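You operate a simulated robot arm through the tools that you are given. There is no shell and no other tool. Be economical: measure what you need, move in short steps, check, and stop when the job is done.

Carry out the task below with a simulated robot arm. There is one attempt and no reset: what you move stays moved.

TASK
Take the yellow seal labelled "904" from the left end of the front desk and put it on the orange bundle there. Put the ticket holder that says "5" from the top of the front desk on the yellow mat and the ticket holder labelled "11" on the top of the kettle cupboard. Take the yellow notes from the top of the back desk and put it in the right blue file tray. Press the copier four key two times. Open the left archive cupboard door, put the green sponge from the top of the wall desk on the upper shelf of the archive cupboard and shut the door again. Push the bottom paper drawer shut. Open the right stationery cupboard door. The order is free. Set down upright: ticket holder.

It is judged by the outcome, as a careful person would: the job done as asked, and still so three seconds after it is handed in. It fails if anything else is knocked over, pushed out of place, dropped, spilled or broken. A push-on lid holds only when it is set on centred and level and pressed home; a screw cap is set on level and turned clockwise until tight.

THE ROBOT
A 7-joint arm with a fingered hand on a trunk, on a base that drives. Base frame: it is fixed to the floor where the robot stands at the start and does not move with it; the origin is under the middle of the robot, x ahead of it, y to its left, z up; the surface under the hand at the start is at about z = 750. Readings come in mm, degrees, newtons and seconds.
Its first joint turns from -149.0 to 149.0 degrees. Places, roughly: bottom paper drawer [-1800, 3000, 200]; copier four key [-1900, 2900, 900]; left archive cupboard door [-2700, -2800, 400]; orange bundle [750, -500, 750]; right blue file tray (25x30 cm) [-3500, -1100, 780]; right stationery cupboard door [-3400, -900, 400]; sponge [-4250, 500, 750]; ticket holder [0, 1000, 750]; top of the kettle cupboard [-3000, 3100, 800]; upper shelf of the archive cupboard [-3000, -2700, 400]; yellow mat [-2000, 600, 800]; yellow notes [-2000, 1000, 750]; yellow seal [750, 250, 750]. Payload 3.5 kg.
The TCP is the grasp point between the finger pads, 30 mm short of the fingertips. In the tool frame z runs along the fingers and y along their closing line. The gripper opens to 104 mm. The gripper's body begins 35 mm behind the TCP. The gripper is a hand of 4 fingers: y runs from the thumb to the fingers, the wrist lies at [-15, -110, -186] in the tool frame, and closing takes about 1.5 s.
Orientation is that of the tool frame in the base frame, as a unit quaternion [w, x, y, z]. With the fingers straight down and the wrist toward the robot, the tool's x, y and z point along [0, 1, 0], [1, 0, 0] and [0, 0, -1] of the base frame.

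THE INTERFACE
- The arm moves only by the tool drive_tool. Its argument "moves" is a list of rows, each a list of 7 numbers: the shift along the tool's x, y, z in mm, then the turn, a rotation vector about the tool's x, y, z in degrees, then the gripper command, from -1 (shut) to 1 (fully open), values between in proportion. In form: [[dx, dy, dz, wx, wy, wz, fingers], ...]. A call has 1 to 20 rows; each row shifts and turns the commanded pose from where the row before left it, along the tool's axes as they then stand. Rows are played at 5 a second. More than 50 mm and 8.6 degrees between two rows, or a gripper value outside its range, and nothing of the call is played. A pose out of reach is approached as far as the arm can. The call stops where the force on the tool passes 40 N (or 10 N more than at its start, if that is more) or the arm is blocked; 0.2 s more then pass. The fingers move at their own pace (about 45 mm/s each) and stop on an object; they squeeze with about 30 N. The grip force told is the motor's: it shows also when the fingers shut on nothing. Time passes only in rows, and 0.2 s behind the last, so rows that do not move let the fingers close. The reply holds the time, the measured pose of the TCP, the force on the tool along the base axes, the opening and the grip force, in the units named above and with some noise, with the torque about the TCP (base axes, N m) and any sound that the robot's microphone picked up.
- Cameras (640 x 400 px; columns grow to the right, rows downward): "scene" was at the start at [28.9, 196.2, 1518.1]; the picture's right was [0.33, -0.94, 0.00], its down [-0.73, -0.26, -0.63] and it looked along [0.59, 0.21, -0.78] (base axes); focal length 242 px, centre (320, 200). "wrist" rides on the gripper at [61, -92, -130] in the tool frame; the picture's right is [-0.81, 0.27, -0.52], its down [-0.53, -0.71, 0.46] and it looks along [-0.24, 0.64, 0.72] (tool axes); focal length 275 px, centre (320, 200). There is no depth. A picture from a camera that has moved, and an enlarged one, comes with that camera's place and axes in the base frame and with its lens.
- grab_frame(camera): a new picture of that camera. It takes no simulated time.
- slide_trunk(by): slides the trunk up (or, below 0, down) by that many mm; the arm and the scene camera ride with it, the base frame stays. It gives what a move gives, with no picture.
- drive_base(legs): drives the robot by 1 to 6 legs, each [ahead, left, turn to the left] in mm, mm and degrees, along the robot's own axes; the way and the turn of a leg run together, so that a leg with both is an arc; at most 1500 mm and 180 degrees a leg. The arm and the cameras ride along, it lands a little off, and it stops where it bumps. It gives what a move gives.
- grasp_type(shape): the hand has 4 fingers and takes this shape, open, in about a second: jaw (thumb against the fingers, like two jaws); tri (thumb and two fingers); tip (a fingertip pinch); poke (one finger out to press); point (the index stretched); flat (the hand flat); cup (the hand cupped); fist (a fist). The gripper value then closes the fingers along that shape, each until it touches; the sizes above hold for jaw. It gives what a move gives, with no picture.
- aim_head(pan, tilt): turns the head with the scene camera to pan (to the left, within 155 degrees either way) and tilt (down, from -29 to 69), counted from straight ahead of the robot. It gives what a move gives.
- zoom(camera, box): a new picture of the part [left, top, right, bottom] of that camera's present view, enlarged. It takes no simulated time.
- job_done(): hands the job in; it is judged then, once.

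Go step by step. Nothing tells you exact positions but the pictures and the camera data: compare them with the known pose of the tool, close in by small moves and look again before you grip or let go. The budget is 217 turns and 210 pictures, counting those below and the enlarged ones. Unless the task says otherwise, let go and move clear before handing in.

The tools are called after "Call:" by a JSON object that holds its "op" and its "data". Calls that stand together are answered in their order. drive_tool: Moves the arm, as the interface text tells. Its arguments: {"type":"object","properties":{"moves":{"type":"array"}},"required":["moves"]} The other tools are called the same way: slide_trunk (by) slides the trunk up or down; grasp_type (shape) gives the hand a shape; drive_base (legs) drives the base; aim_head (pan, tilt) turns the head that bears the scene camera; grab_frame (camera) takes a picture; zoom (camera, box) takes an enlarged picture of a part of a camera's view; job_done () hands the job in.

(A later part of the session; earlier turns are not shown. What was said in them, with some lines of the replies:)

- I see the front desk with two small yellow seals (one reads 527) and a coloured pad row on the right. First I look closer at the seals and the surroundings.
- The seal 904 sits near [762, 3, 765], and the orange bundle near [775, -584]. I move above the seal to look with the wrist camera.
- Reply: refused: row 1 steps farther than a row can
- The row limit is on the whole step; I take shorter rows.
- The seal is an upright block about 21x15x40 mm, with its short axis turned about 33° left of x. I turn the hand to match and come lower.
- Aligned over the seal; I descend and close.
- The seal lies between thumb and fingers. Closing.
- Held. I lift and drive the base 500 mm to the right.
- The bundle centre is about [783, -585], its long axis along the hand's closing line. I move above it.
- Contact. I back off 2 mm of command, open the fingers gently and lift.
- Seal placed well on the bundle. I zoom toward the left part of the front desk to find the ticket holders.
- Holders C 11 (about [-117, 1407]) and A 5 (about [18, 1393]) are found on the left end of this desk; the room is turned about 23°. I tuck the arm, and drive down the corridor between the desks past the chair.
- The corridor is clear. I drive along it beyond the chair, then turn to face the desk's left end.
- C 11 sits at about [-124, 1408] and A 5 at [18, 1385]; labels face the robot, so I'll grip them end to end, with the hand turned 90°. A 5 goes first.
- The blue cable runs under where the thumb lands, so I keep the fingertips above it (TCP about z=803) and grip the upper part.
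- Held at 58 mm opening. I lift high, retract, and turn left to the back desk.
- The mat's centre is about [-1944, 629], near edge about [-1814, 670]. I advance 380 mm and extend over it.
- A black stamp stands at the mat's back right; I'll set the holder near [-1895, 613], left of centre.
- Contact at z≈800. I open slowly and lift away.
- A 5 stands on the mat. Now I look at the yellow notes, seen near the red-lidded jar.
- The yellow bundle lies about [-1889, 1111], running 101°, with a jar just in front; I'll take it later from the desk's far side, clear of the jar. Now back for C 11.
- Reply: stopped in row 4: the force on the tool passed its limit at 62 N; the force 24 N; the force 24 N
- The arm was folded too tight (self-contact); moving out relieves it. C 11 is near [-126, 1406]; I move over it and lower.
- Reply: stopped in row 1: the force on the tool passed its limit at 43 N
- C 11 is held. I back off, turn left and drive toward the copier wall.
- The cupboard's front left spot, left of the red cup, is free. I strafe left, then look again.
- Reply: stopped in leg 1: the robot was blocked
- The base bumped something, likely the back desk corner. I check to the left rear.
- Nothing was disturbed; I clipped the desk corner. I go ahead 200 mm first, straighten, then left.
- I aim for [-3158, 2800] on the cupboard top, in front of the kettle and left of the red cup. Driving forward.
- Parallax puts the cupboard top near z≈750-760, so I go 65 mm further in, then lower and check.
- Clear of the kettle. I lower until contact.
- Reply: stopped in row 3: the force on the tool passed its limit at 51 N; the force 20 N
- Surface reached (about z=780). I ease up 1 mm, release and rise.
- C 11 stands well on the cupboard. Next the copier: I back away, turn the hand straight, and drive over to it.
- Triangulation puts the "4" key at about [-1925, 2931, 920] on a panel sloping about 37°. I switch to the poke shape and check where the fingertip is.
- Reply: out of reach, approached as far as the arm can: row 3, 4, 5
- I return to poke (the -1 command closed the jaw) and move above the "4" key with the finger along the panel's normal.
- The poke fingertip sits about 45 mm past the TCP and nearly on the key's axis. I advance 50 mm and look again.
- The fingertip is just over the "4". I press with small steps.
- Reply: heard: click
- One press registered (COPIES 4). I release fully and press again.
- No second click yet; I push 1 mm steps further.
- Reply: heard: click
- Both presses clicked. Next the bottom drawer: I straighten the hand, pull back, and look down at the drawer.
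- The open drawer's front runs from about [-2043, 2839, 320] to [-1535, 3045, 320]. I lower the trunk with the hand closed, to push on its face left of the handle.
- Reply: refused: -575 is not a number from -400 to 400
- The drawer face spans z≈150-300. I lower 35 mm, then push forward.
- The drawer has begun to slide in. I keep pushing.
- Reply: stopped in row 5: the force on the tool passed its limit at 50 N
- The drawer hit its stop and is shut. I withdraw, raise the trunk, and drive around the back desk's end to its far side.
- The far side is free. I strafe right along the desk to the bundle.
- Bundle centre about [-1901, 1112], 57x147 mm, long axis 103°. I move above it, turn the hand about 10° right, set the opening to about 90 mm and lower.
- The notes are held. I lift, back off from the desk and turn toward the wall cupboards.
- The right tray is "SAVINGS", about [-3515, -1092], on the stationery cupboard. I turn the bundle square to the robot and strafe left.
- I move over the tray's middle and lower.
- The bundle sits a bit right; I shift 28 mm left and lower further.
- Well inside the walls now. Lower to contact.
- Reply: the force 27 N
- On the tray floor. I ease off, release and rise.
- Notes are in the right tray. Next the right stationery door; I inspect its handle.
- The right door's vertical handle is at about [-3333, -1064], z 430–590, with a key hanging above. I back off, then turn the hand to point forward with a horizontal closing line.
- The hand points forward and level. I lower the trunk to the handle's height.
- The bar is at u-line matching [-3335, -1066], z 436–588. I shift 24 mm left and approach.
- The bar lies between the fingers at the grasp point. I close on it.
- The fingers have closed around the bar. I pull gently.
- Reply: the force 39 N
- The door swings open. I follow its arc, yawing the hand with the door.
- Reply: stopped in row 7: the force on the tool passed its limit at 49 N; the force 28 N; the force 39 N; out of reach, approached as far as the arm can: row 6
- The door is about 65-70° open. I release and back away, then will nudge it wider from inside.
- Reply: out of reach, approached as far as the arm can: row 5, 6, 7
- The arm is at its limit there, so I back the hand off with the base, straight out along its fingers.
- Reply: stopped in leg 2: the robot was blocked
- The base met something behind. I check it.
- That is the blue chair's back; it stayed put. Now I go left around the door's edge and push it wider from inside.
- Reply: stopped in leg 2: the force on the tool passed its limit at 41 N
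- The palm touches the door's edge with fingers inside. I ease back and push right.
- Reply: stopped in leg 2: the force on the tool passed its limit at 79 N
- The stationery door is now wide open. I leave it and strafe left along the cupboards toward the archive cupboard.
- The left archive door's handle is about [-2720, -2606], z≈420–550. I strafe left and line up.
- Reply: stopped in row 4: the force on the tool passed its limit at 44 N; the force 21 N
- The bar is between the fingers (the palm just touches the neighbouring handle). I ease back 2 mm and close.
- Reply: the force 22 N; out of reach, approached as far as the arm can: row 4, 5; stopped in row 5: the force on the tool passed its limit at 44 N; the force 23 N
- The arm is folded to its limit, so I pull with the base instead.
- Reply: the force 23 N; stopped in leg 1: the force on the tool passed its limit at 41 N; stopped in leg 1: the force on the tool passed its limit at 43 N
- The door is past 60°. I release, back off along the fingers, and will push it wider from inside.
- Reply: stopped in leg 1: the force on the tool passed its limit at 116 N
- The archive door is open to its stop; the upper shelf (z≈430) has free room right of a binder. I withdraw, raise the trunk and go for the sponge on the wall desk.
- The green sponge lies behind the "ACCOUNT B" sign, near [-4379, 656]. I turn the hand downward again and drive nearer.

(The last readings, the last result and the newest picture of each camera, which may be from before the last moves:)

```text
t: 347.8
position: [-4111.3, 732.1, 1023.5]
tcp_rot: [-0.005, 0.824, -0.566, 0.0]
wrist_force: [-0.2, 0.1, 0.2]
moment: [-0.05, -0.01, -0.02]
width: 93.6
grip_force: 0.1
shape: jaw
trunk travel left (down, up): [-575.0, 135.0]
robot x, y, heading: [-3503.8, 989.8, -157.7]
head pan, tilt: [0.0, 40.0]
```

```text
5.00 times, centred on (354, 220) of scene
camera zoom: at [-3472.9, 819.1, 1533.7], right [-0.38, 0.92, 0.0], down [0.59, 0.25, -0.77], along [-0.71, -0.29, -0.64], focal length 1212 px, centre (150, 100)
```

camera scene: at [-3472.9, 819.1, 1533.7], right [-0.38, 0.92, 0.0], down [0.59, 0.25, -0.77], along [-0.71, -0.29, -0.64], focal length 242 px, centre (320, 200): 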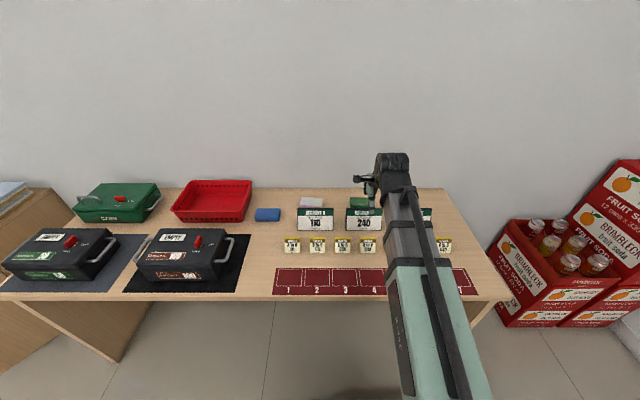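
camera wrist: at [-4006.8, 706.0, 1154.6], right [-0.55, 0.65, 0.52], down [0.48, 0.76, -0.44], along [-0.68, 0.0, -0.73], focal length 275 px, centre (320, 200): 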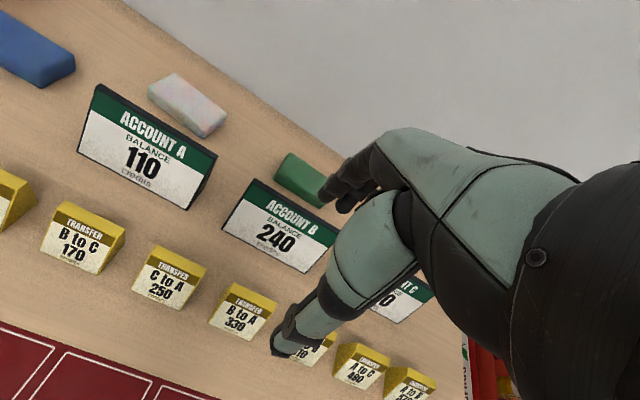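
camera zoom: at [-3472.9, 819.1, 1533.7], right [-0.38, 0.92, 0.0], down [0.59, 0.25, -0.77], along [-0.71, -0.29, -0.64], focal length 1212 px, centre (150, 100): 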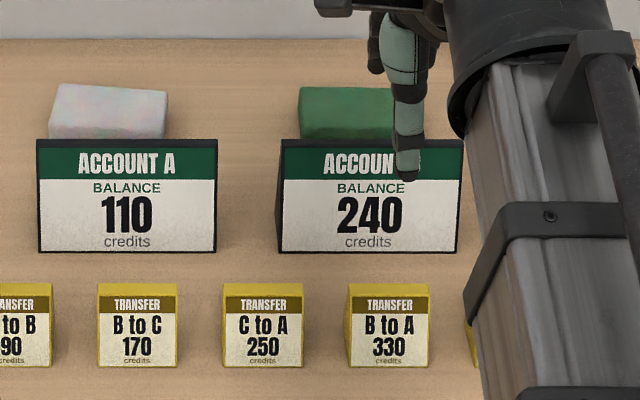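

Sponge about 105x69x35 mm, centred near [-4362, 655], with a 75 mm gap to the sign. I go above it and lower part way.

Call:
{"op": "drive_base", "data": {"legs": [[50, 0, 0]]}}

Call:
{"op": "drive_tool", "data": {"moves": [[-5, 42, 0, 0, 0, 0, 0.8], [-4, 42, 0, 0, 0, 0, 0.8], [-4, 42, 0, 0, 0, 0, 0.8], [-4, 42, 0, 0, 0, 0, 0.8], [-4, 43, 0, 0, 0, 0, 0.8], [0, 0, 40, 0, 0, 0, 0.8], [0, 0, 40, 0, 0, 0, 0.8], [0, 0, 40, 0, 0, 0, 0.8], [0, 0, 0, 0, 0, 0, 0.8]]}}

Call:
{"op": "grab_frame", "data": {"camera": "wrist"}}

Call:
{"op": "zoom", "data": {"camera": "scene", "box": [290, 160, 450, 260]}}

```text
t: 348.8
position: [-4158.6, 713.0, 1022.6]
tcp_rot: [-0.006, 0.824, -0.567, 0.0]
wrist_force: [-0.2, -0.2, -0.8]
moment: [0.0, -0.02, 0.0]
width: 93.8
grip_force: 0.2
shape: jaw
trunk travel left (down, up): [-575.0, 135.0]
robot x, y, heading: [-3549.1, 970.3, -157.2]
head pan, tilt: [0.0, 40.0]
```

```text
t: 350.8
position: [-4362.4, 658.4, 902.9]
tcp_rot: [-0.005, 0.824, -0.567, 0.0]
wrist_force: [0.2, -0.3, -0.2]
moment: [0.01, -0.03, -0.01]
width: 93.7
grip_force: 0.1
shape: jaw
trunk travel left (down, up): [-575.0, 135.0]
robot x, y, heading: [-3549.4, 968.6, -157.4]
head pan, tilt: [0.0, 40.0]
```

```text
45 pictures are left
camera wrist: at [-4256.2, 632.0, 1034.9], right [-0.55, 0.65, 0.52], down [0.48, 0.76, -0.45], along [-0.68, 0.0, -0.73], focal length 275 px, centre (320, 200)
```

wrist: 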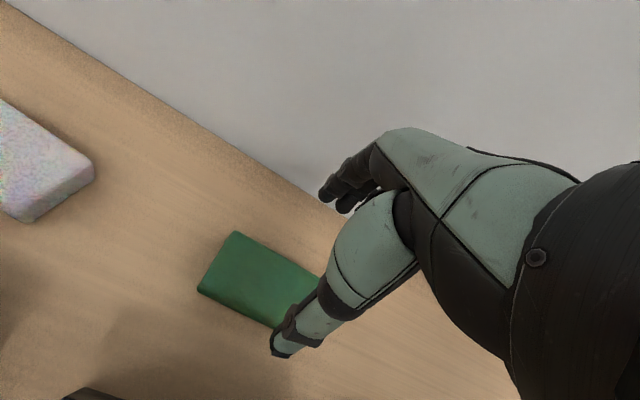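

```text
4.00 times, centred on (370, 210) of scene
camera zoom: at [-3519.0, 799.8, 1533.7], right [-0.38, 0.92, 0.0], down [0.59, 0.25, -0.77], along [-0.71, -0.29, -0.64], focal length 970 px, centre (120, 160)
```

zoom: 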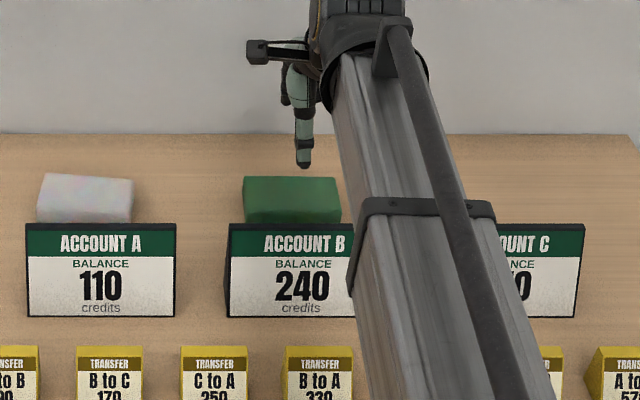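

Call:
{"op": "drive_tool", "data": {"moves": [[-9, 4, 40, 0, 0, 0, 0.8], [0, 0, 40, 0, 0, 0, 0.8], [0, 0, 20, 0, 0, 0, 0.8], [0, 0, 0, 0, 0, 0, 0.8]]}}

Call:
{"op": "grab_frame", "data": {"camera": "wrist"}}

Call:
{"op": "zoom", "data": {"camera": "scene", "box": [320, 180, 416, 240]}}

```text
t: 351.8
position: [-4369.1, 667.1, 800.5]
tcp_rot: [-0.006, 0.824, -0.567, 0.0]
wrist_force: [0.3, 0.0, 1.4]
moment: [-0.01, 0.01, -0.05]
width: 93.5
grip_force: 0.0
shape: jaw
trunk travel left (down, up): [-575.0, 135.0]
robot x, y, heading: [-3548.8, 973.2, -157.7]
head pan, tilt: [0.0, 40.0]
```

```text
43 pictures are left
camera wrist: at [-4262.8, 640.3, 931.8], right [-0.55, 0.65, 0.52], down [0.48, 0.76, -0.44], along [-0.68, 0.0, -0.73], focal length 275 px, centre (320, 200)
```

wrist: 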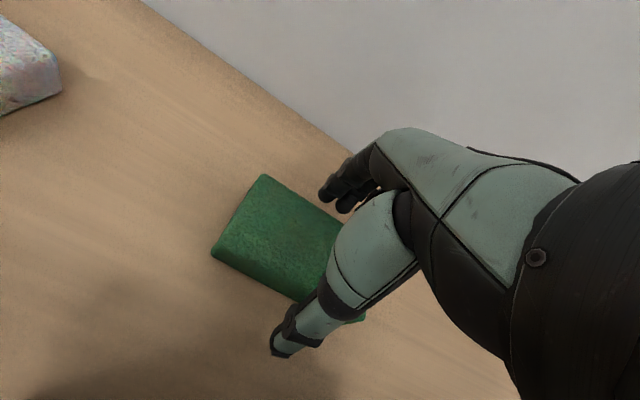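

```text
6.67 times, centred on (368, 210) of scene
camera zoom: at [-3518.9, 799.9, 1533.7], right [-0.38, 0.92, 0.0], down [0.59, 0.25, -0.77], along [-0.71, -0.29, -0.64], focal length 1617 px, centre (0, 133)
```

zoom: 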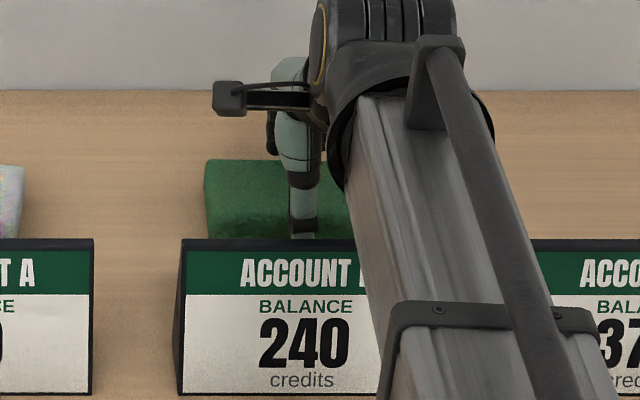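

Call:
{"op": "drive_tool", "data": {"moves": [[0, 0, 9, 0, 0, 0, 0.8], [0, 0, 0, 0, 0, 0, 0.4], [0, 0, 0, 0, 0, 0, 0], [0, 0, 0, 0, 0, 0, -0.5], [0, 0, 0, 0, 0, 0, -1], [0, 0, 0, 0, 0, 0, -1], [0, 0, 0, 0, 0, 0, -1], [0, 0, 0, 0, 0, 0, -1]]}}

Call:
{"op": "drive_tool", "data": {"moves": [[0, 0, -15, 0, 0, 0, -1], [0, 0, -40, 0, 0, 0, -1], [0, 0, -45, 0, 0, 0, -1], [0, 0, -45, 0, 0, 0, -1], [0, 0, -45, 0, 0, 0, -1], [0, 0, -45, 0, 0, 0, -1], [0, -42, 0, 0, 0, 0, -1], [0, -42, 0, 0, 0, 0, -1], [0, -42, 0, 0, 0, 0, -1]]}}

Call:
{"op": "grab_frame", "data": {"camera": "wrist"}}

```text
t: 353.6
position: [-4369.1, 666.4, 792.4]
tcp_rot: [-0.005, 0.823, -0.567, 0.0]
wrist_force: [0.7, 0.1, 0.1]
moment: [0.01, 0.01, -0.02]
width: 57.5
grip_force: 30.2
shape: jaw
trunk travel left (down, up): [-575.0, 135.0]
robot x, y, heading: [-3551.9, 970.7, -157.3]
head pan, tilt: [0.0, 40.0]
```

```text
t: 355.6
position: [-4249.9, 710.2, 1027.7]
tcp_rot: [-0.005, 0.824, -0.567, -0.001]
wrist_force: [0.5, -0.2, 0.3]
moment: [-0.01, -0.03, 0.03]
width: 57.3
grip_force: 30.5
shape: jaw
trunk travel left (down, up): [-575.0, 135.0]
robot x, y, heading: [-3549.3, 969.1, -157.2]
head pan, tilt: [0.0, 40.0]
```

```text
41 pictures are left
camera wrist: at [-4144.5, 683.7, 1159.1], right [-0.55, 0.65, 0.52], down [0.48, 0.76, -0.45], along [-0.68, 0.0, -0.73], focal length 275 px, centre (320, 200)
```

wrist: 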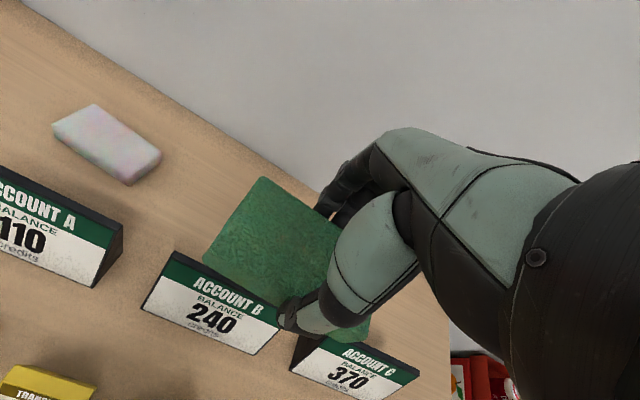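

The sponge is held. I carry it back along the cupboards to the archive cupboard, above everything.

Call:
{"op": "drive_base", "data": {"legs": [[-275, 0, -1], [0, 1450, 0], [0, 1450, 0]]}}

Call:
{"op": "aim_head", "data": {"pan": 35, "tilt": 40}}

Call:
{"op": "grab_frame", "data": {"camera": "scene"}}

```text
t: 371.3
position: [-2917.3, -1913.8, 1027.8]
tcp_rot: [-0.006, 0.82, -0.572, 0.0]
wrist_force: [0.2, -1.1, 0.5]
moment: [-0.03, -0.02, 0.06]
width: 57.3
grip_force: 30.3
shape: jaw
trunk travel left (down, up): [-575.0, 135.0]
robot x, y, heading: [-2210.3, -1663.8, -158.3]
head pan, tilt: [0.0, 40.0]
```

```text
t: 372.3
position: [-2915.5, -1914.8, 1028.3]
tcp_rot: [-0.006, 0.82, -0.572, 0.0]
wrist_force: [0.3, 0.8, -0.7]
moment: [-0.02, 0.0, 0.0]
width: 57.8
grip_force: 29.5
shape: jaw
trunk travel left (down, up): [-575.0, 135.0]
robot x, y, heading: [-2210.5, -1662.4, -158.3]
head pan, tilt: [35.0, 40.0]
```

```text
40 pictures are left
camera scene: at [-2151.1, -1873.1, 1533.7], right [-0.84, 0.55, 0.0], down [0.35, 0.54, -0.77], along [-0.42, -0.64, -0.64], focal length 242 px, centre (320, 200)
```

scene: 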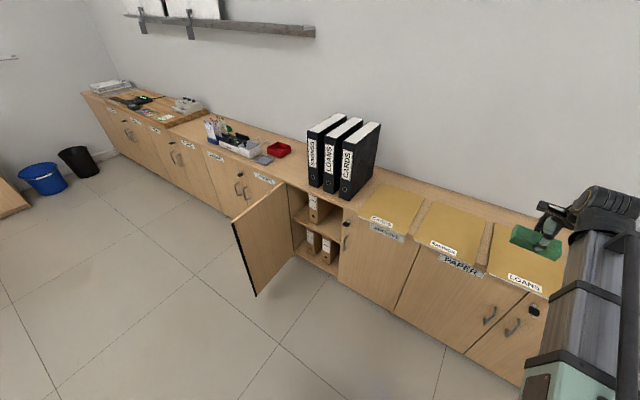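

I back 60 mm for clearance to the binders, strafe to the open door and lower the trunk.

Call:
{"op": "drive_base", "data": {"legs": [[-60, 0, 0], [0, 757, 0]]}}

Call:
{"op": "slide_trunk", "data": {"by": -400}}

Call:
{"op": "aim_head", "data": {"pan": 0, "tilt": 35}}

Call:
{"op": "grab_frame", "data": {"camera": "scene"}}

```text
t: 377.0
position: [-2582.5, -2594.6, 1028.3]
tcp_rot: [-0.006, 0.819, -0.574, 0.0]
wrist_force: [0.6, -0.6, -0.1]
moment: [-0.01, 0.02, -0.01]
width: 57.4
grip_force: 29.8
shape: jaw
trunk travel left (down, up): [-575.0, 135.0]
robot x, y, heading: [-1875.5, -2345.1, -158.5]
head pan, tilt: [35.0, 40.0]
```

```text
t: 380.8
position: [-2582.4, -2595.6, 626.8]
tcp_rot: [-0.006, 0.818, -0.575, -0.001]
wrist_force: [0.4, 0.0, -1.2]
moment: [0.04, -0.01, -0.03]
width: 57.8
grip_force: 30.1
shape: jaw
trunk travel left (down, up): [-175.0, 535.0]
robot x, y, heading: [-1876.5, -2345.2, -158.5]
head pan, tilt: [35.0, 40.0]
```

```text
t: 381.8
position: [-2582.4, -2595.5, 628.4]
tcp_rot: [-0.005, 0.819, -0.574, -0.001]
wrist_force: [-0.5, 0.1, -0.4]
moment: [-0.01, 0.01, 0.01]
width: 57.7
grip_force: 30.2
shape: jaw
trunk travel left (down, up): [-175.0, 535.0]
robot x, y, heading: [-1875.1, -2346.1, -158.4]
head pan, tilt: [0.0, 35.0]
```

```text
39 pictures are left
camera scene: at [-1851.6, -2519.5, 1141.2], right [-0.37, 0.93, 0.0], down [0.53, 0.21, -0.82], along [-0.76, -0.3, -0.57], focal length 242 px, centre (320, 200)
```

scene: 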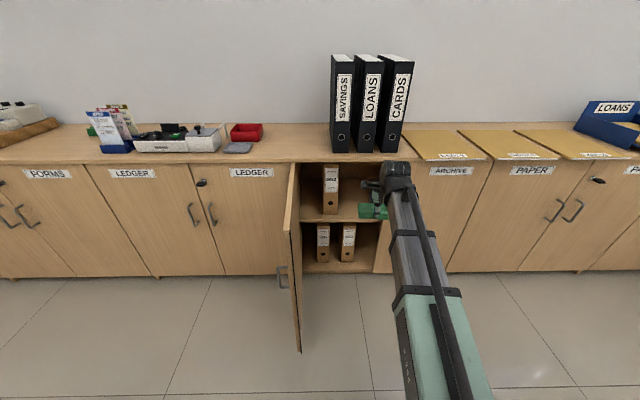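

Call:
{"op": "zoom", "data": {"camera": "scene", "box": [285, 150, 413, 280]}}

Call:
{"op": "grab_frame", "data": {"camera": "wrist"}}

```text
3.08 times, centred on (349, 215) of scene
camera zoom: at [-1851.6, -2519.5, 1141.2], right [-0.37, 0.93, 0.0], down [0.53, 0.21, -0.82], along [-0.76, -0.3, -0.57], focal length 746 px, centre (231, 154)
```

zoom: 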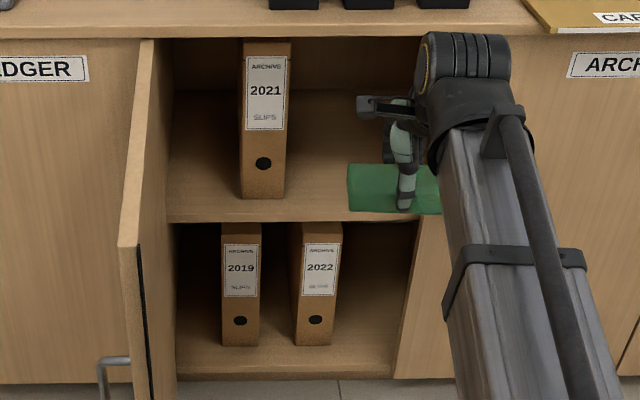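

```text
37 pictures are left
camera wrist: at [-2477.2, -2623.3, 758.9], right [-0.54, 0.66, 0.52], down [0.49, 0.75, -0.44], along [-0.68, 0.02, -0.73], focal length 275 px, centre (320, 200)
```

wrist: 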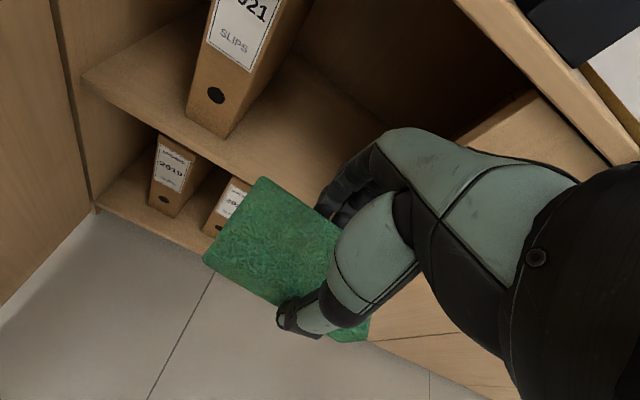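

The opening right of binder 2021 is about 200 mm wide. I lower, tilt the hand 20° forward, and move to the opening.

Call:
{"op": "drive_tool", "data": {"moves": [[0, 0, 35, 0, 0, 0, -1], [0, 0, 35, 0, 0, 0, -1], [0, 0, 35, -7, 0, 0, -1], [0, 0, 0, -7, 0, 0, -1], [0, 0, 0, -6, 0, 0, -1], [3, 0, 0, 0, 0, 0, -1]]}}

Call:
{"op": "drive_base", "data": {"legs": [[70, 0, 0]]}}

Call:
{"op": "drive_tool", "data": {"moves": [[0, 28, 10, 0, 0, 0, -1], [0, 28, 10, 0, 0, 0, -1], [0, 0, 0, 0, 0, 0, -1]]}}

Call:
{"op": "grab_frame", "data": {"camera": "wrist"}}

Call:
{"op": "zoom", "data": {"camera": "scene", "box": [285, 140, 445, 270]}}

```text
t: 383.2
position: [-2582.4, -2595.5, 522.8]
tcp_rot: [0.137, 0.807, -0.566, -0.1]
wrist_force: [0.4, 0.4, -0.1]
moment: [-0.03, -0.01, -0.02]
width: 57.4
grip_force: 30.2
shape: jaw
trunk travel left (down, up): [-175.0, 535.0]
robot x, y, heading: [-1878.3, -2347.8, -158.5]
head pan, tilt: [0.0, 35.0]
```

```text
t: 384.2
position: [-2646.7, -2621.0, 523.2]
tcp_rot: [0.137, 0.807, -0.565, -0.1]
wrist_force: [-0.4, 1.4, -0.2]
moment: [-0.01, 0.0, 0.01]
width: 57.5
grip_force: 30.6
shape: jaw
trunk travel left (down, up): [-175.0, 535.0]
robot x, y, heading: [-1938.9, -2375.3, -158.6]
head pan, tilt: [0.0, 35.0]
```

```text
t: 385.0
position: [-2701.8, -2643.0, 523.9]
tcp_rot: [0.135, 0.807, -0.566, -0.099]
wrist_force: [0.9, 0.3, -1.1]
moment: [0.0, -0.01, 0.03]
width: 57.3
grip_force: 30.3
shape: jaw
trunk travel left (down, up): [-175.0, 535.0]
robot x, y, heading: [-1940.9, -2368.8, -158.7]
head pan, tilt: [0.0, 35.0]
```

```text
36 pictures are left
camera wrist: at [-2559.5, -2656.8, 615.2], right [-0.36, 0.73, 0.58], down [0.31, 0.68, -0.66], along [-0.88, -0.06, -0.47], focal length 275 px, centre (320, 200)
```

wrist: 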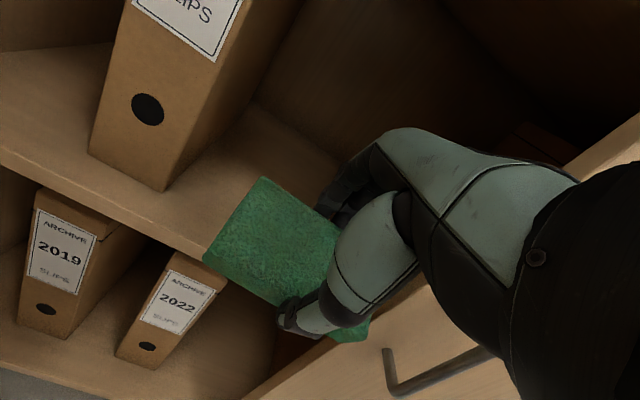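

```text
3.08 times, centred on (365, 205) of scene
camera zoom: at [-1916.1, -2544.8, 1141.2], right [-0.37, 0.93, 0.0], down [0.53, 0.21, -0.82], along [-0.76, -0.3, -0.57], focal length 746 px, centre (182, 185)
```

zoom: 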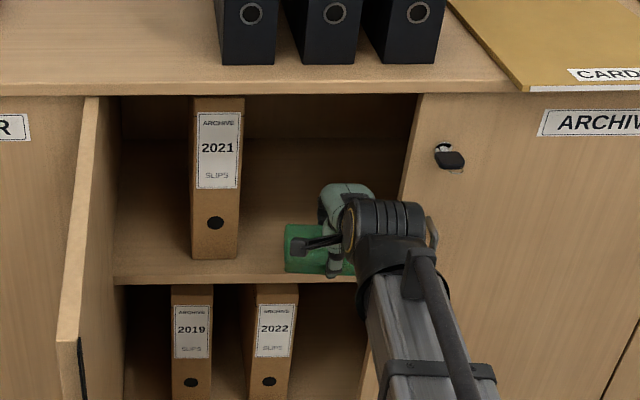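

I shift 20 mm left and move the sponge over the shelf.

Call:
{"op": "drive_tool", "data": {"moves": [[20, 0, 0, 0, 0, 0, -1], [0, 34, 12.5, 0, 0, 0, -1], [0, 34, 12.5, 0, 0, 0, -1], [0, 34, 12.5, 0, 0, 0, -1], [0, 0, 0, 0, 0, 0, -1]]}}

Call:
{"op": "grab_frame", "data": {"camera": "wrist"}}

Call:
{"op": "zoom", "data": {"camera": "scene", "box": [285, 140, 445, 270]}}

```text
t: 386.2
position: [-2797.5, -2697.8, 521.0]
tcp_rot: [0.137, 0.807, -0.566, -0.1]
wrist_force: [1.4, -0.2, -0.6]
moment: [0.0, 0.0, 0.0]
width: 57.0
grip_force: 29.8
shape: jaw
trunk travel left (down, up): [-175.0, 535.0]
robot x, y, heading: [-1938.6, -2372.3, -158.3]
head pan, tilt: [0.0, 35.0]
```

```text
34 pictures are left
camera wrist: at [-2655.4, -2712.9, 613.1], right [-0.36, 0.73, 0.59], down [0.31, 0.68, -0.66], along [-0.88, -0.06, -0.47], focal length 275 px, centre (320, 200)
```

wrist: 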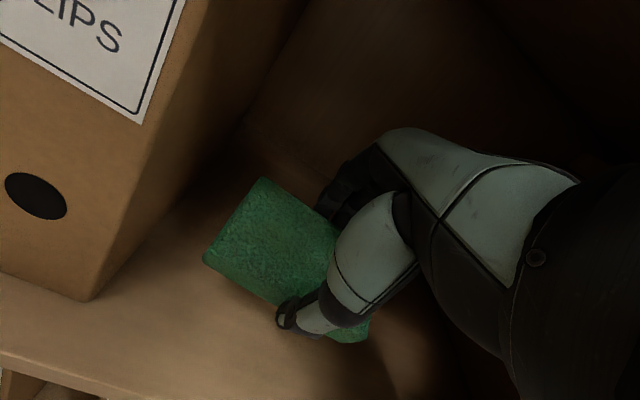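

```text
3.08 times, centred on (365, 205) of scene
camera zoom: at [-1916.1, -2544.8, 1141.2], right [-0.37, 0.93, 0.0], down [0.53, 0.21, -0.82], along [-0.76, -0.3, -0.57], focal length 746 px, centre (182, 185)
```

zoom: 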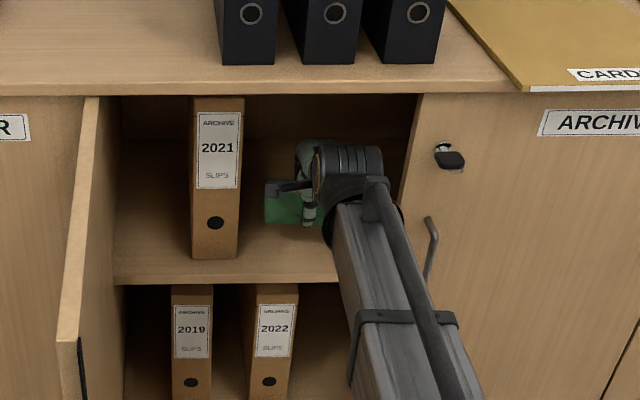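

Call:
{"op": "drive_tool", "data": {"moves": [[0, -5, 14, 0, 0, 0, -1], [0, -3, 8, 0, 0, 0, -1], [0, -1.5, 4, 0, 0, 0, -1], [0, -1.5, 4, 0, 0, 0, -1], [0, 0, 0, 0, 0, 0, -1]]}}

Call:
{"op": "drive_tool", "data": {"moves": [[0, -1.2, 3.5, 0, 0, 0, -1], [0, -1.2, 3.5, 0, 0, 0, -1], [0, 0, 0, 0, 0, 0, -1]]}}

Call:
{"op": "drive_tool", "data": {"moves": [[0, -1.2, 3.5, 0, 0, 0, -1], [0, -1.2, 3.5, 0, 0, 0, -1], [0, 0, 0, 0, 0, 0, -1]]}}

```text
t: 387.4
position: [-2797.8, -2697.3, 489.3]
tcp_rot: [0.136, 0.807, -0.566, -0.1]
wrist_force: [-0.5, 0.3, 0.4]
moment: [-0.02, -0.02, 0.03]
width: 57.4
grip_force: 30.0
shape: jaw
trunk travel left (down, up): [-175.0, 535.0]
robot x, y, heading: [-1939.6, -2371.2, -158.3]
head pan, tilt: [0.0, 35.0]
```

```text
t: 388.2
position: [-2796.9, -2697.6, 480.5]
tcp_rot: [0.137, 0.807, -0.566, -0.101]
wrist_force: [0.0, -0.8, 0.3]
moment: [-0.01, 0.03, 0.06]
width: 57.3
grip_force: 30.4
shape: jaw
trunk travel left (down, up): [-175.0, 535.0]
robot x, y, heading: [-1939.4, -2370.6, -158.5]
head pan, tilt: [0.0, 35.0]
```

```text
t: 389.0
position: [-2796.8, -2698.2, 474.3]
tcp_rot: [0.136, 0.807, -0.566, -0.099]
wrist_force: [-0.1, 0.3, 0.1]
moment: [-0.01, 0.0, -0.01]
width: 57.7
grip_force: 29.9
shape: jaw
trunk travel left (down, up): [-175.0, 535.0]
robot x, y, heading: [-1942.1, -2372.0, -158.8]
head pan, tilt: [0.0, 35.0]
```

Call:
{"op": "drive_tool", "data": {"moves": [[0, -1.2, 3.5, 0, 0, 0, -1], [0, -1.2, 3.5, 0, 0, 0, -1], [0, 0, 0, 0, 0, 0, -1]]}}

Call:
{"op": "drive_tool", "data": {"moves": [[0, -1.2, 3.5, 0, 0, 0, -1], [0, -1.2, 3.5, 0, 0, 0, -1], [0, 0, 0, 0, 0, 0, -1]]}}

Call:
{"op": "grab_frame", "data": {"camera": "wrist"}}

```text
t: 389.8
position: [-2797.3, -2697.7, 469.5]
tcp_rot: [0.138, 0.807, -0.566, -0.1]
wrist_force: [-1.0, -2.3, 13.3]
moment: [0.1, -0.18, 0.03]
width: 57.3
grip_force: 30.0
shape: jaw
trunk travel left (down, up): [-175.0, 535.0]
robot x, y, heading: [-1943.7, -2372.1, -158.6]
head pan, tilt: [0.0, 35.0]
```

```text
t: 390.6
position: [-2796.9, -2697.4, 461.7]
tcp_rot: [0.139, 0.807, -0.566, -0.101]
wrist_force: [-4.5, -3.1, 24.9]
moment: [0.13, -0.24, 0.07]
width: 57.7
grip_force: 30.2
shape: jaw
trunk travel left (down, up): [-175.0, 535.0]
robot x, y, heading: [-1943.6, -2372.6, -158.4]
head pan, tilt: [0.0, 35.0]
```

```text
32 pictures are left
camera wrist: at [-2654.3, -2712.0, 553.7], right [-0.35, 0.73, 0.59], down [0.3, 0.68, -0.67], along [-0.88, -0.06, -0.46], focal length 275 px, centre (320, 200)
```

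wrist: 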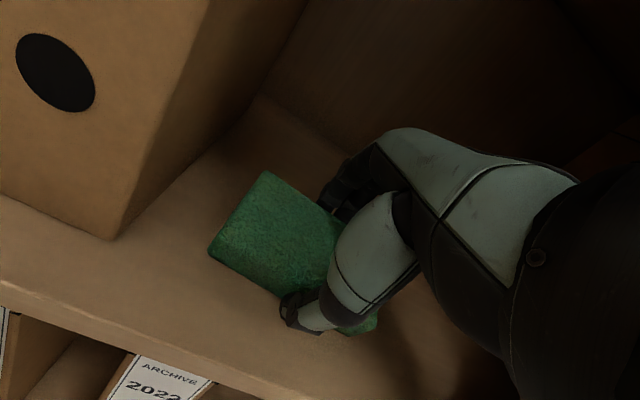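

The sponge rests on the shelf. I open, rise a little and withdraw.

Call:
{"op": "drive_tool", "data": {"moves": [[0, 1, -3, 0, 0, 0, -1], [0, 0, 0, 0, 0, 0, 0.1], [0, 0, 0, 0, 0, 0, 0.3], [0, 1, -3, 0, 0, 0, 0.5], [0, 0, 0, 0, 0, 0, 0.6], [0, 0, 0, 0, 0, 0, 0.6], [0, 5, -15, 0, 0, 0, 0.6], [0, 12, -32, 0, 0, 0, 0.6], [0, 0, 0, 0, 0, 0, 0.6]]}}

Call:
{"op": "grab_frame", "data": {"camera": "wrist"}}

```text
t: 392.6
position: [-2797.1, -2698.6, 514.5]
tcp_rot: [0.135, 0.807, -0.566, -0.1]
wrist_force: [0.2, -0.4, -0.3]
moment: [0.01, 0.01, 0.02]
width: 83.0
grip_force: 0.1
shape: jaw
trunk travel left (down, up): [-175.0, 535.0]
robot x, y, heading: [-1942.0, -2371.2, -158.5]
head pan, tilt: [0.0, 35.0]
```

```text
31 pictures are left
camera wrist: at [-2655.3, -2713.0, 607.9], right [-0.36, 0.73, 0.59], down [0.31, 0.68, -0.66], along [-0.88, -0.06, -0.47], focal length 275 px, centre (320, 200)
```

wrist: 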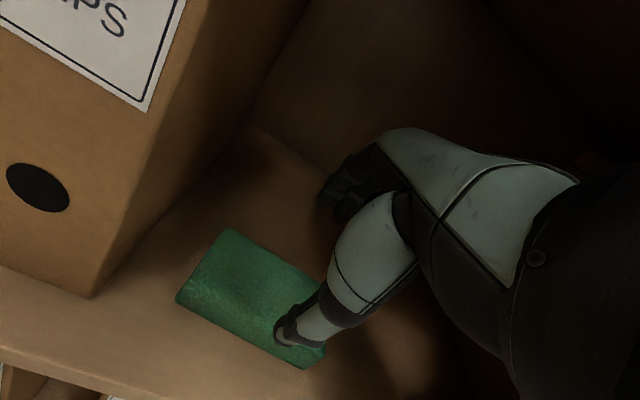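

The sponge lies flat on the upper shelf. I withdraw the hand straight back.

Call:
{"op": "drive_tool", "data": {"moves": [[0, 5, -14, 0, 0, 0, 0.6], [0, -38, -14, 0, 0, 0, 0.6], [0, -38, -14, 0, 0, 0, 0.6], [0, -38, -14, 0, 0, 0, 0.6], [0, -38, -14, 0, 0, 0, 0.6], [0, -38, -14, 0, 0, 0, 0.6], [0, -38, -14, 0, 0, 0, -1], [0, 0, 0, 0, 0, 0, -1], [0, 0, 0, 0, 0, 0, -1], [0, 0, 0, 0, 0, 0, -1]]}}

Call:
{"op": "drive_base", "data": {"legs": [[-200, 0, 0]]}}

Call:
{"op": "grab_frame", "data": {"camera": "scene"}}

```text
t: 394.8
position: [-2568.8, -2614.5, 533.1]
tcp_rot: [0.137, 0.807, -0.566, -0.099]
wrist_force: [0.1, 0.3, 0.6]
moment: [0.0, -0.03, -0.01]
width: 0.0
grip_force: 0.0
shape: jaw
trunk travel left (down, up): [-175.0, 535.0]
robot x, y, heading: [-1939.6, -2370.1, -158.7]
head pan, tilt: [0.0, 35.0]
```

```text
t: 396.4
position: [-2381.2, -2541.2, 532.9]
tcp_rot: [0.136, 0.807, -0.566, -0.1]
wrist_force: [0.2, 0.0, 0.4]
moment: [-0.01, 0.03, -0.01]
width: 0.0
grip_force: 29.9
shape: jaw
trunk travel left (down, up): [-175.0, 535.0]
robot x, y, heading: [-1755.1, -2298.5, -158.7]
head pan, tilt: [0.0, 35.0]
```

```text
30 pictures are left
camera scene: at [-1730.2, -2471.6, 1141.2], right [-0.37, 0.93, 0.0], down [0.53, 0.21, -0.82], along [-0.76, -0.3, -0.57], focal length 242 px, centre (320, 200)
```

scene: 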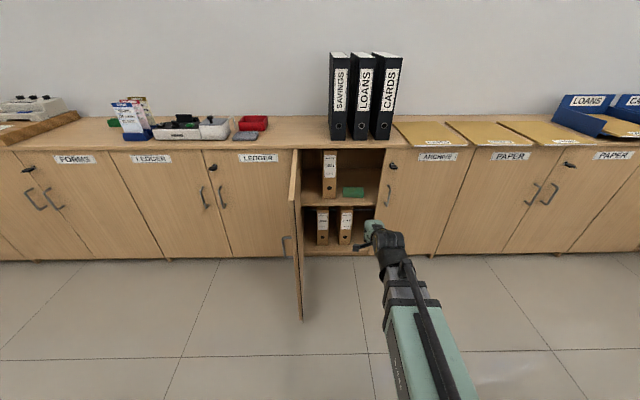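

Sponge in place. Now I shut the door: back off, go around its outside (left), and push it closed.

Call:
{"op": "drive_base", "data": {"legs": [[-120, 0, 0], [0, 430, 0], [190, 0, 0], [0, -250, 0]]}}

Call:
{"op": "grab_frame", "data": {"camera": "scene"}}

```text
t: 402.5
position: [-2382.9, -2728.3, 532.9]
tcp_rot: [0.137, 0.804, -0.57, -0.101]
wrist_force: [-0.4, 0.1, -0.4]
moment: [0.02, 0.01, -0.01]
width: 0.1
grip_force: 30.5
shape: jaw
trunk travel left (down, up): [-175.0, 535.0]
robot x, y, heading: [-1749.8, -2492.8, -158.7]
head pan, tilt: [0.0, 35.0]
```

```text
29 pictures are left
camera scene: at [-1730.4, -2664.0, 1141.2], right [-0.36, 0.93, 0.0], down [0.54, 0.21, -0.82], along [-0.76, -0.29, -0.57], focal length 242 px, centre (320, 200)
```

scene: 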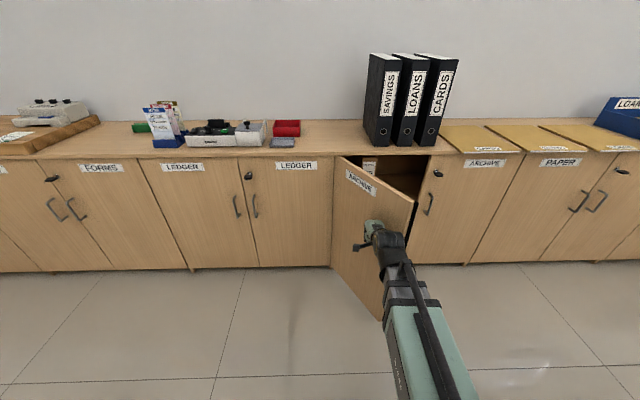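

Call:
{"op": "drive_base", "data": {"legs": [[150, -90, 0], [100, -30, 0]]}}

Call:
{"op": "grab_frame", "data": {"camera": "scene"}}

```text
t: 404.7
position: [-2656.3, -2702.3, 533.0]
tcp_rot: [0.136, 0.803, -0.572, -0.101]
wrist_force: [8.3, 1.7, 2.1]
moment: [-0.04, 0.26, -0.06]
width: 0.0
grip_force: 30.1
shape: jaw
trunk travel left (down, up): [-175.0, 535.0]
robot x, y, heading: [-2026.0, -2465.4, -159.2]
head pan, tilt: [0.0, 35.0]
```

```text
28 pictures are left
camera scene: at [-2004.6, -2640.6, 1141.3], right [-0.35, 0.94, 0.0], down [0.54, 0.2, -0.82], along [-0.77, -0.29, -0.57], focal length 242 px, centre (320, 200)
```

scene: 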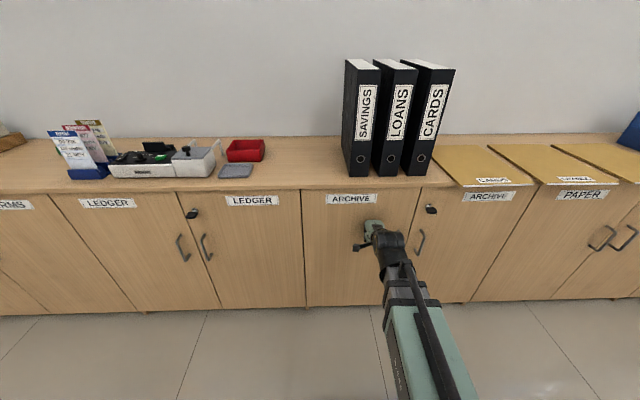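

Nearly shut; I press it home with the arm.

Call:
{"op": "drive_tool", "data": {"moves": [[0, 5, 2, 0, 0, 0, -1], [0, 5, 2, 0, 0, 0, -1], [0, 5, 2, 0, 0, 0, -1], [0, 5, 2, 0, 0, 0, -1], [0, 5, 2, 0, 0, 0, -1]]}}

Call:
{"op": "zoom", "data": {"camera": "scene", "box": [280, 170, 480, 320]}}

```text
t: 405.5
position: [-2664.3, -2704.3, 535.0]
tcp_rot: [0.135, 0.803, -0.572, -0.1]
wrist_force: [22.6, 8.2, 8.7]
moment: [-0.18, 0.64, -0.27]
width: 0.0
grip_force: 30.1
shape: jaw
trunk travel left (down, up): [-175.0, 535.0]
robot x, y, heading: [-2027.9, -2470.4, -159.0]
head pan, tilt: [0.0, 35.0]
stopped in row 3: the force on the tool passed its limit at 44 N (the readings are from after the stop); the commanded pose is now the measured one
```

```text
2.67 times, centred on (380, 245) of scene
camera zoom: at [-2002.8, -2639.8, 1141.3], right [-0.35, 0.94, 0.0], down [0.54, 0.2, -0.82], along [-0.77, -0.29, -0.57], focal length 647 px, centre (160, 80)
```

zoom: 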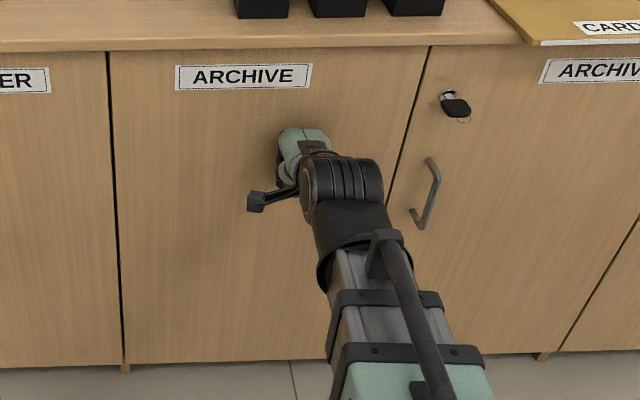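

The door is flush. I back away and verify both doors.

Call:
{"op": "drive_tool", "data": {"moves": [[0, -5, -2, 0, 0, 0, -1], [0, -20, -7, 0, 0, 0, -1], [0, 0, 0, 0, 0, 0, -1]]}}

Call:
{"op": "drive_base", "data": {"legs": [[-300, 0, 0]]}}

Call:
{"op": "aim_head", "data": {"pan": -20, "tilt": 25}}

Call:
{"op": "grab_frame", "data": {"camera": "scene"}}

```text
t: 406.3
position: [-2643.3, -2695.7, 531.5]
tcp_rot: [0.134, 0.803, -0.572, -0.101]
wrist_force: [0.1, 0.1, 0.5]
moment: [-0.03, -0.01, -0.01]
width: 0.0
grip_force: 30.2
shape: jaw
trunk travel left (down, up): [-175.0, 535.0]
robot x, y, heading: [-2027.5, -2466.1, -159.4]
head pan, tilt: [0.0, 35.0]
```

```text
t: 408.3
position: [-2364.5, -2589.5, 532.2]
tcp_rot: [0.135, 0.802, -0.574, -0.1]
wrist_force: [-0.9, 0.5, 0.0]
moment: [0.01, 0.01, 0.02]
width: 0.0
grip_force: 29.8
shape: jaw
trunk travel left (down, up): [-175.0, 535.0]
robot x, y, heading: [-1748.7, -2361.5, -159.2]
head pan, tilt: [0.0, 35.0]
```

```text
t: 409.1
position: [-2362.6, -2589.3, 531.8]
tcp_rot: [0.135, 0.802, -0.574, -0.101]
wrist_force: [-0.8, -0.4, -0.7]
moment: [0.02, 0.01, 0.02]
width: 0.0
grip_force: 30.0
shape: jaw
trunk travel left (down, up): [-175.0, 535.0]
robot x, y, heading: [-1749.9, -2361.9, -159.5]
head pan, tilt: [-20.0, 25.0]
```

```text
26 pictures are left
camera scene: at [-1735.6, -2505.6, 1156.9], right [-0.01, 1.0, 0.0], down [0.42, 0.0, -0.91], along [-0.91, -0.01, -0.42], focal length 242 px, centre (320, 200)
```

scene: 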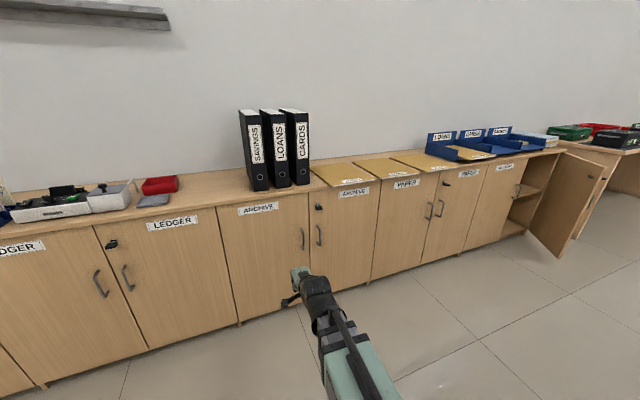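

Everything is in place: archive door shut with the sponge inside, stationery door open, and the hand clear. I hand the job in.

Call:
{"op": "job_done", "data": {}}

```text
The job is handed in.
```

I did every item on the list and handed the job in, but I don't have the judging result.

- **Yellow seal 904:** it stands upright on the orange bundle at the end of the front desk.
- **Ticket holders:** "5" stands upright on the yellow mat. "11" stands upright on top of the kettle cupboard, in front of the kettle.
- **Yellow notes:** they lie in the right blue file tray (labelled SAVINGS).
- **Copier four key:** pressed twice, with a click heard each time. The display reads "COPIES 4".
- **Bottom paper drawer:** pushed in until it hit its stop.
- **Left archive cupboard door:** opened, and shut again once the green sponge was lying flat on the upper shelf.
- **Right stationery cupboard door:** opened to roughly 80° and left open.

The base touched two things on the way. It clipped the corner of the back desk, and nothing on the desk had moved. It also backed into the blue chair. The chair stopped the robot, so I took it as unmoved, but I had no earlier close view to compare with.
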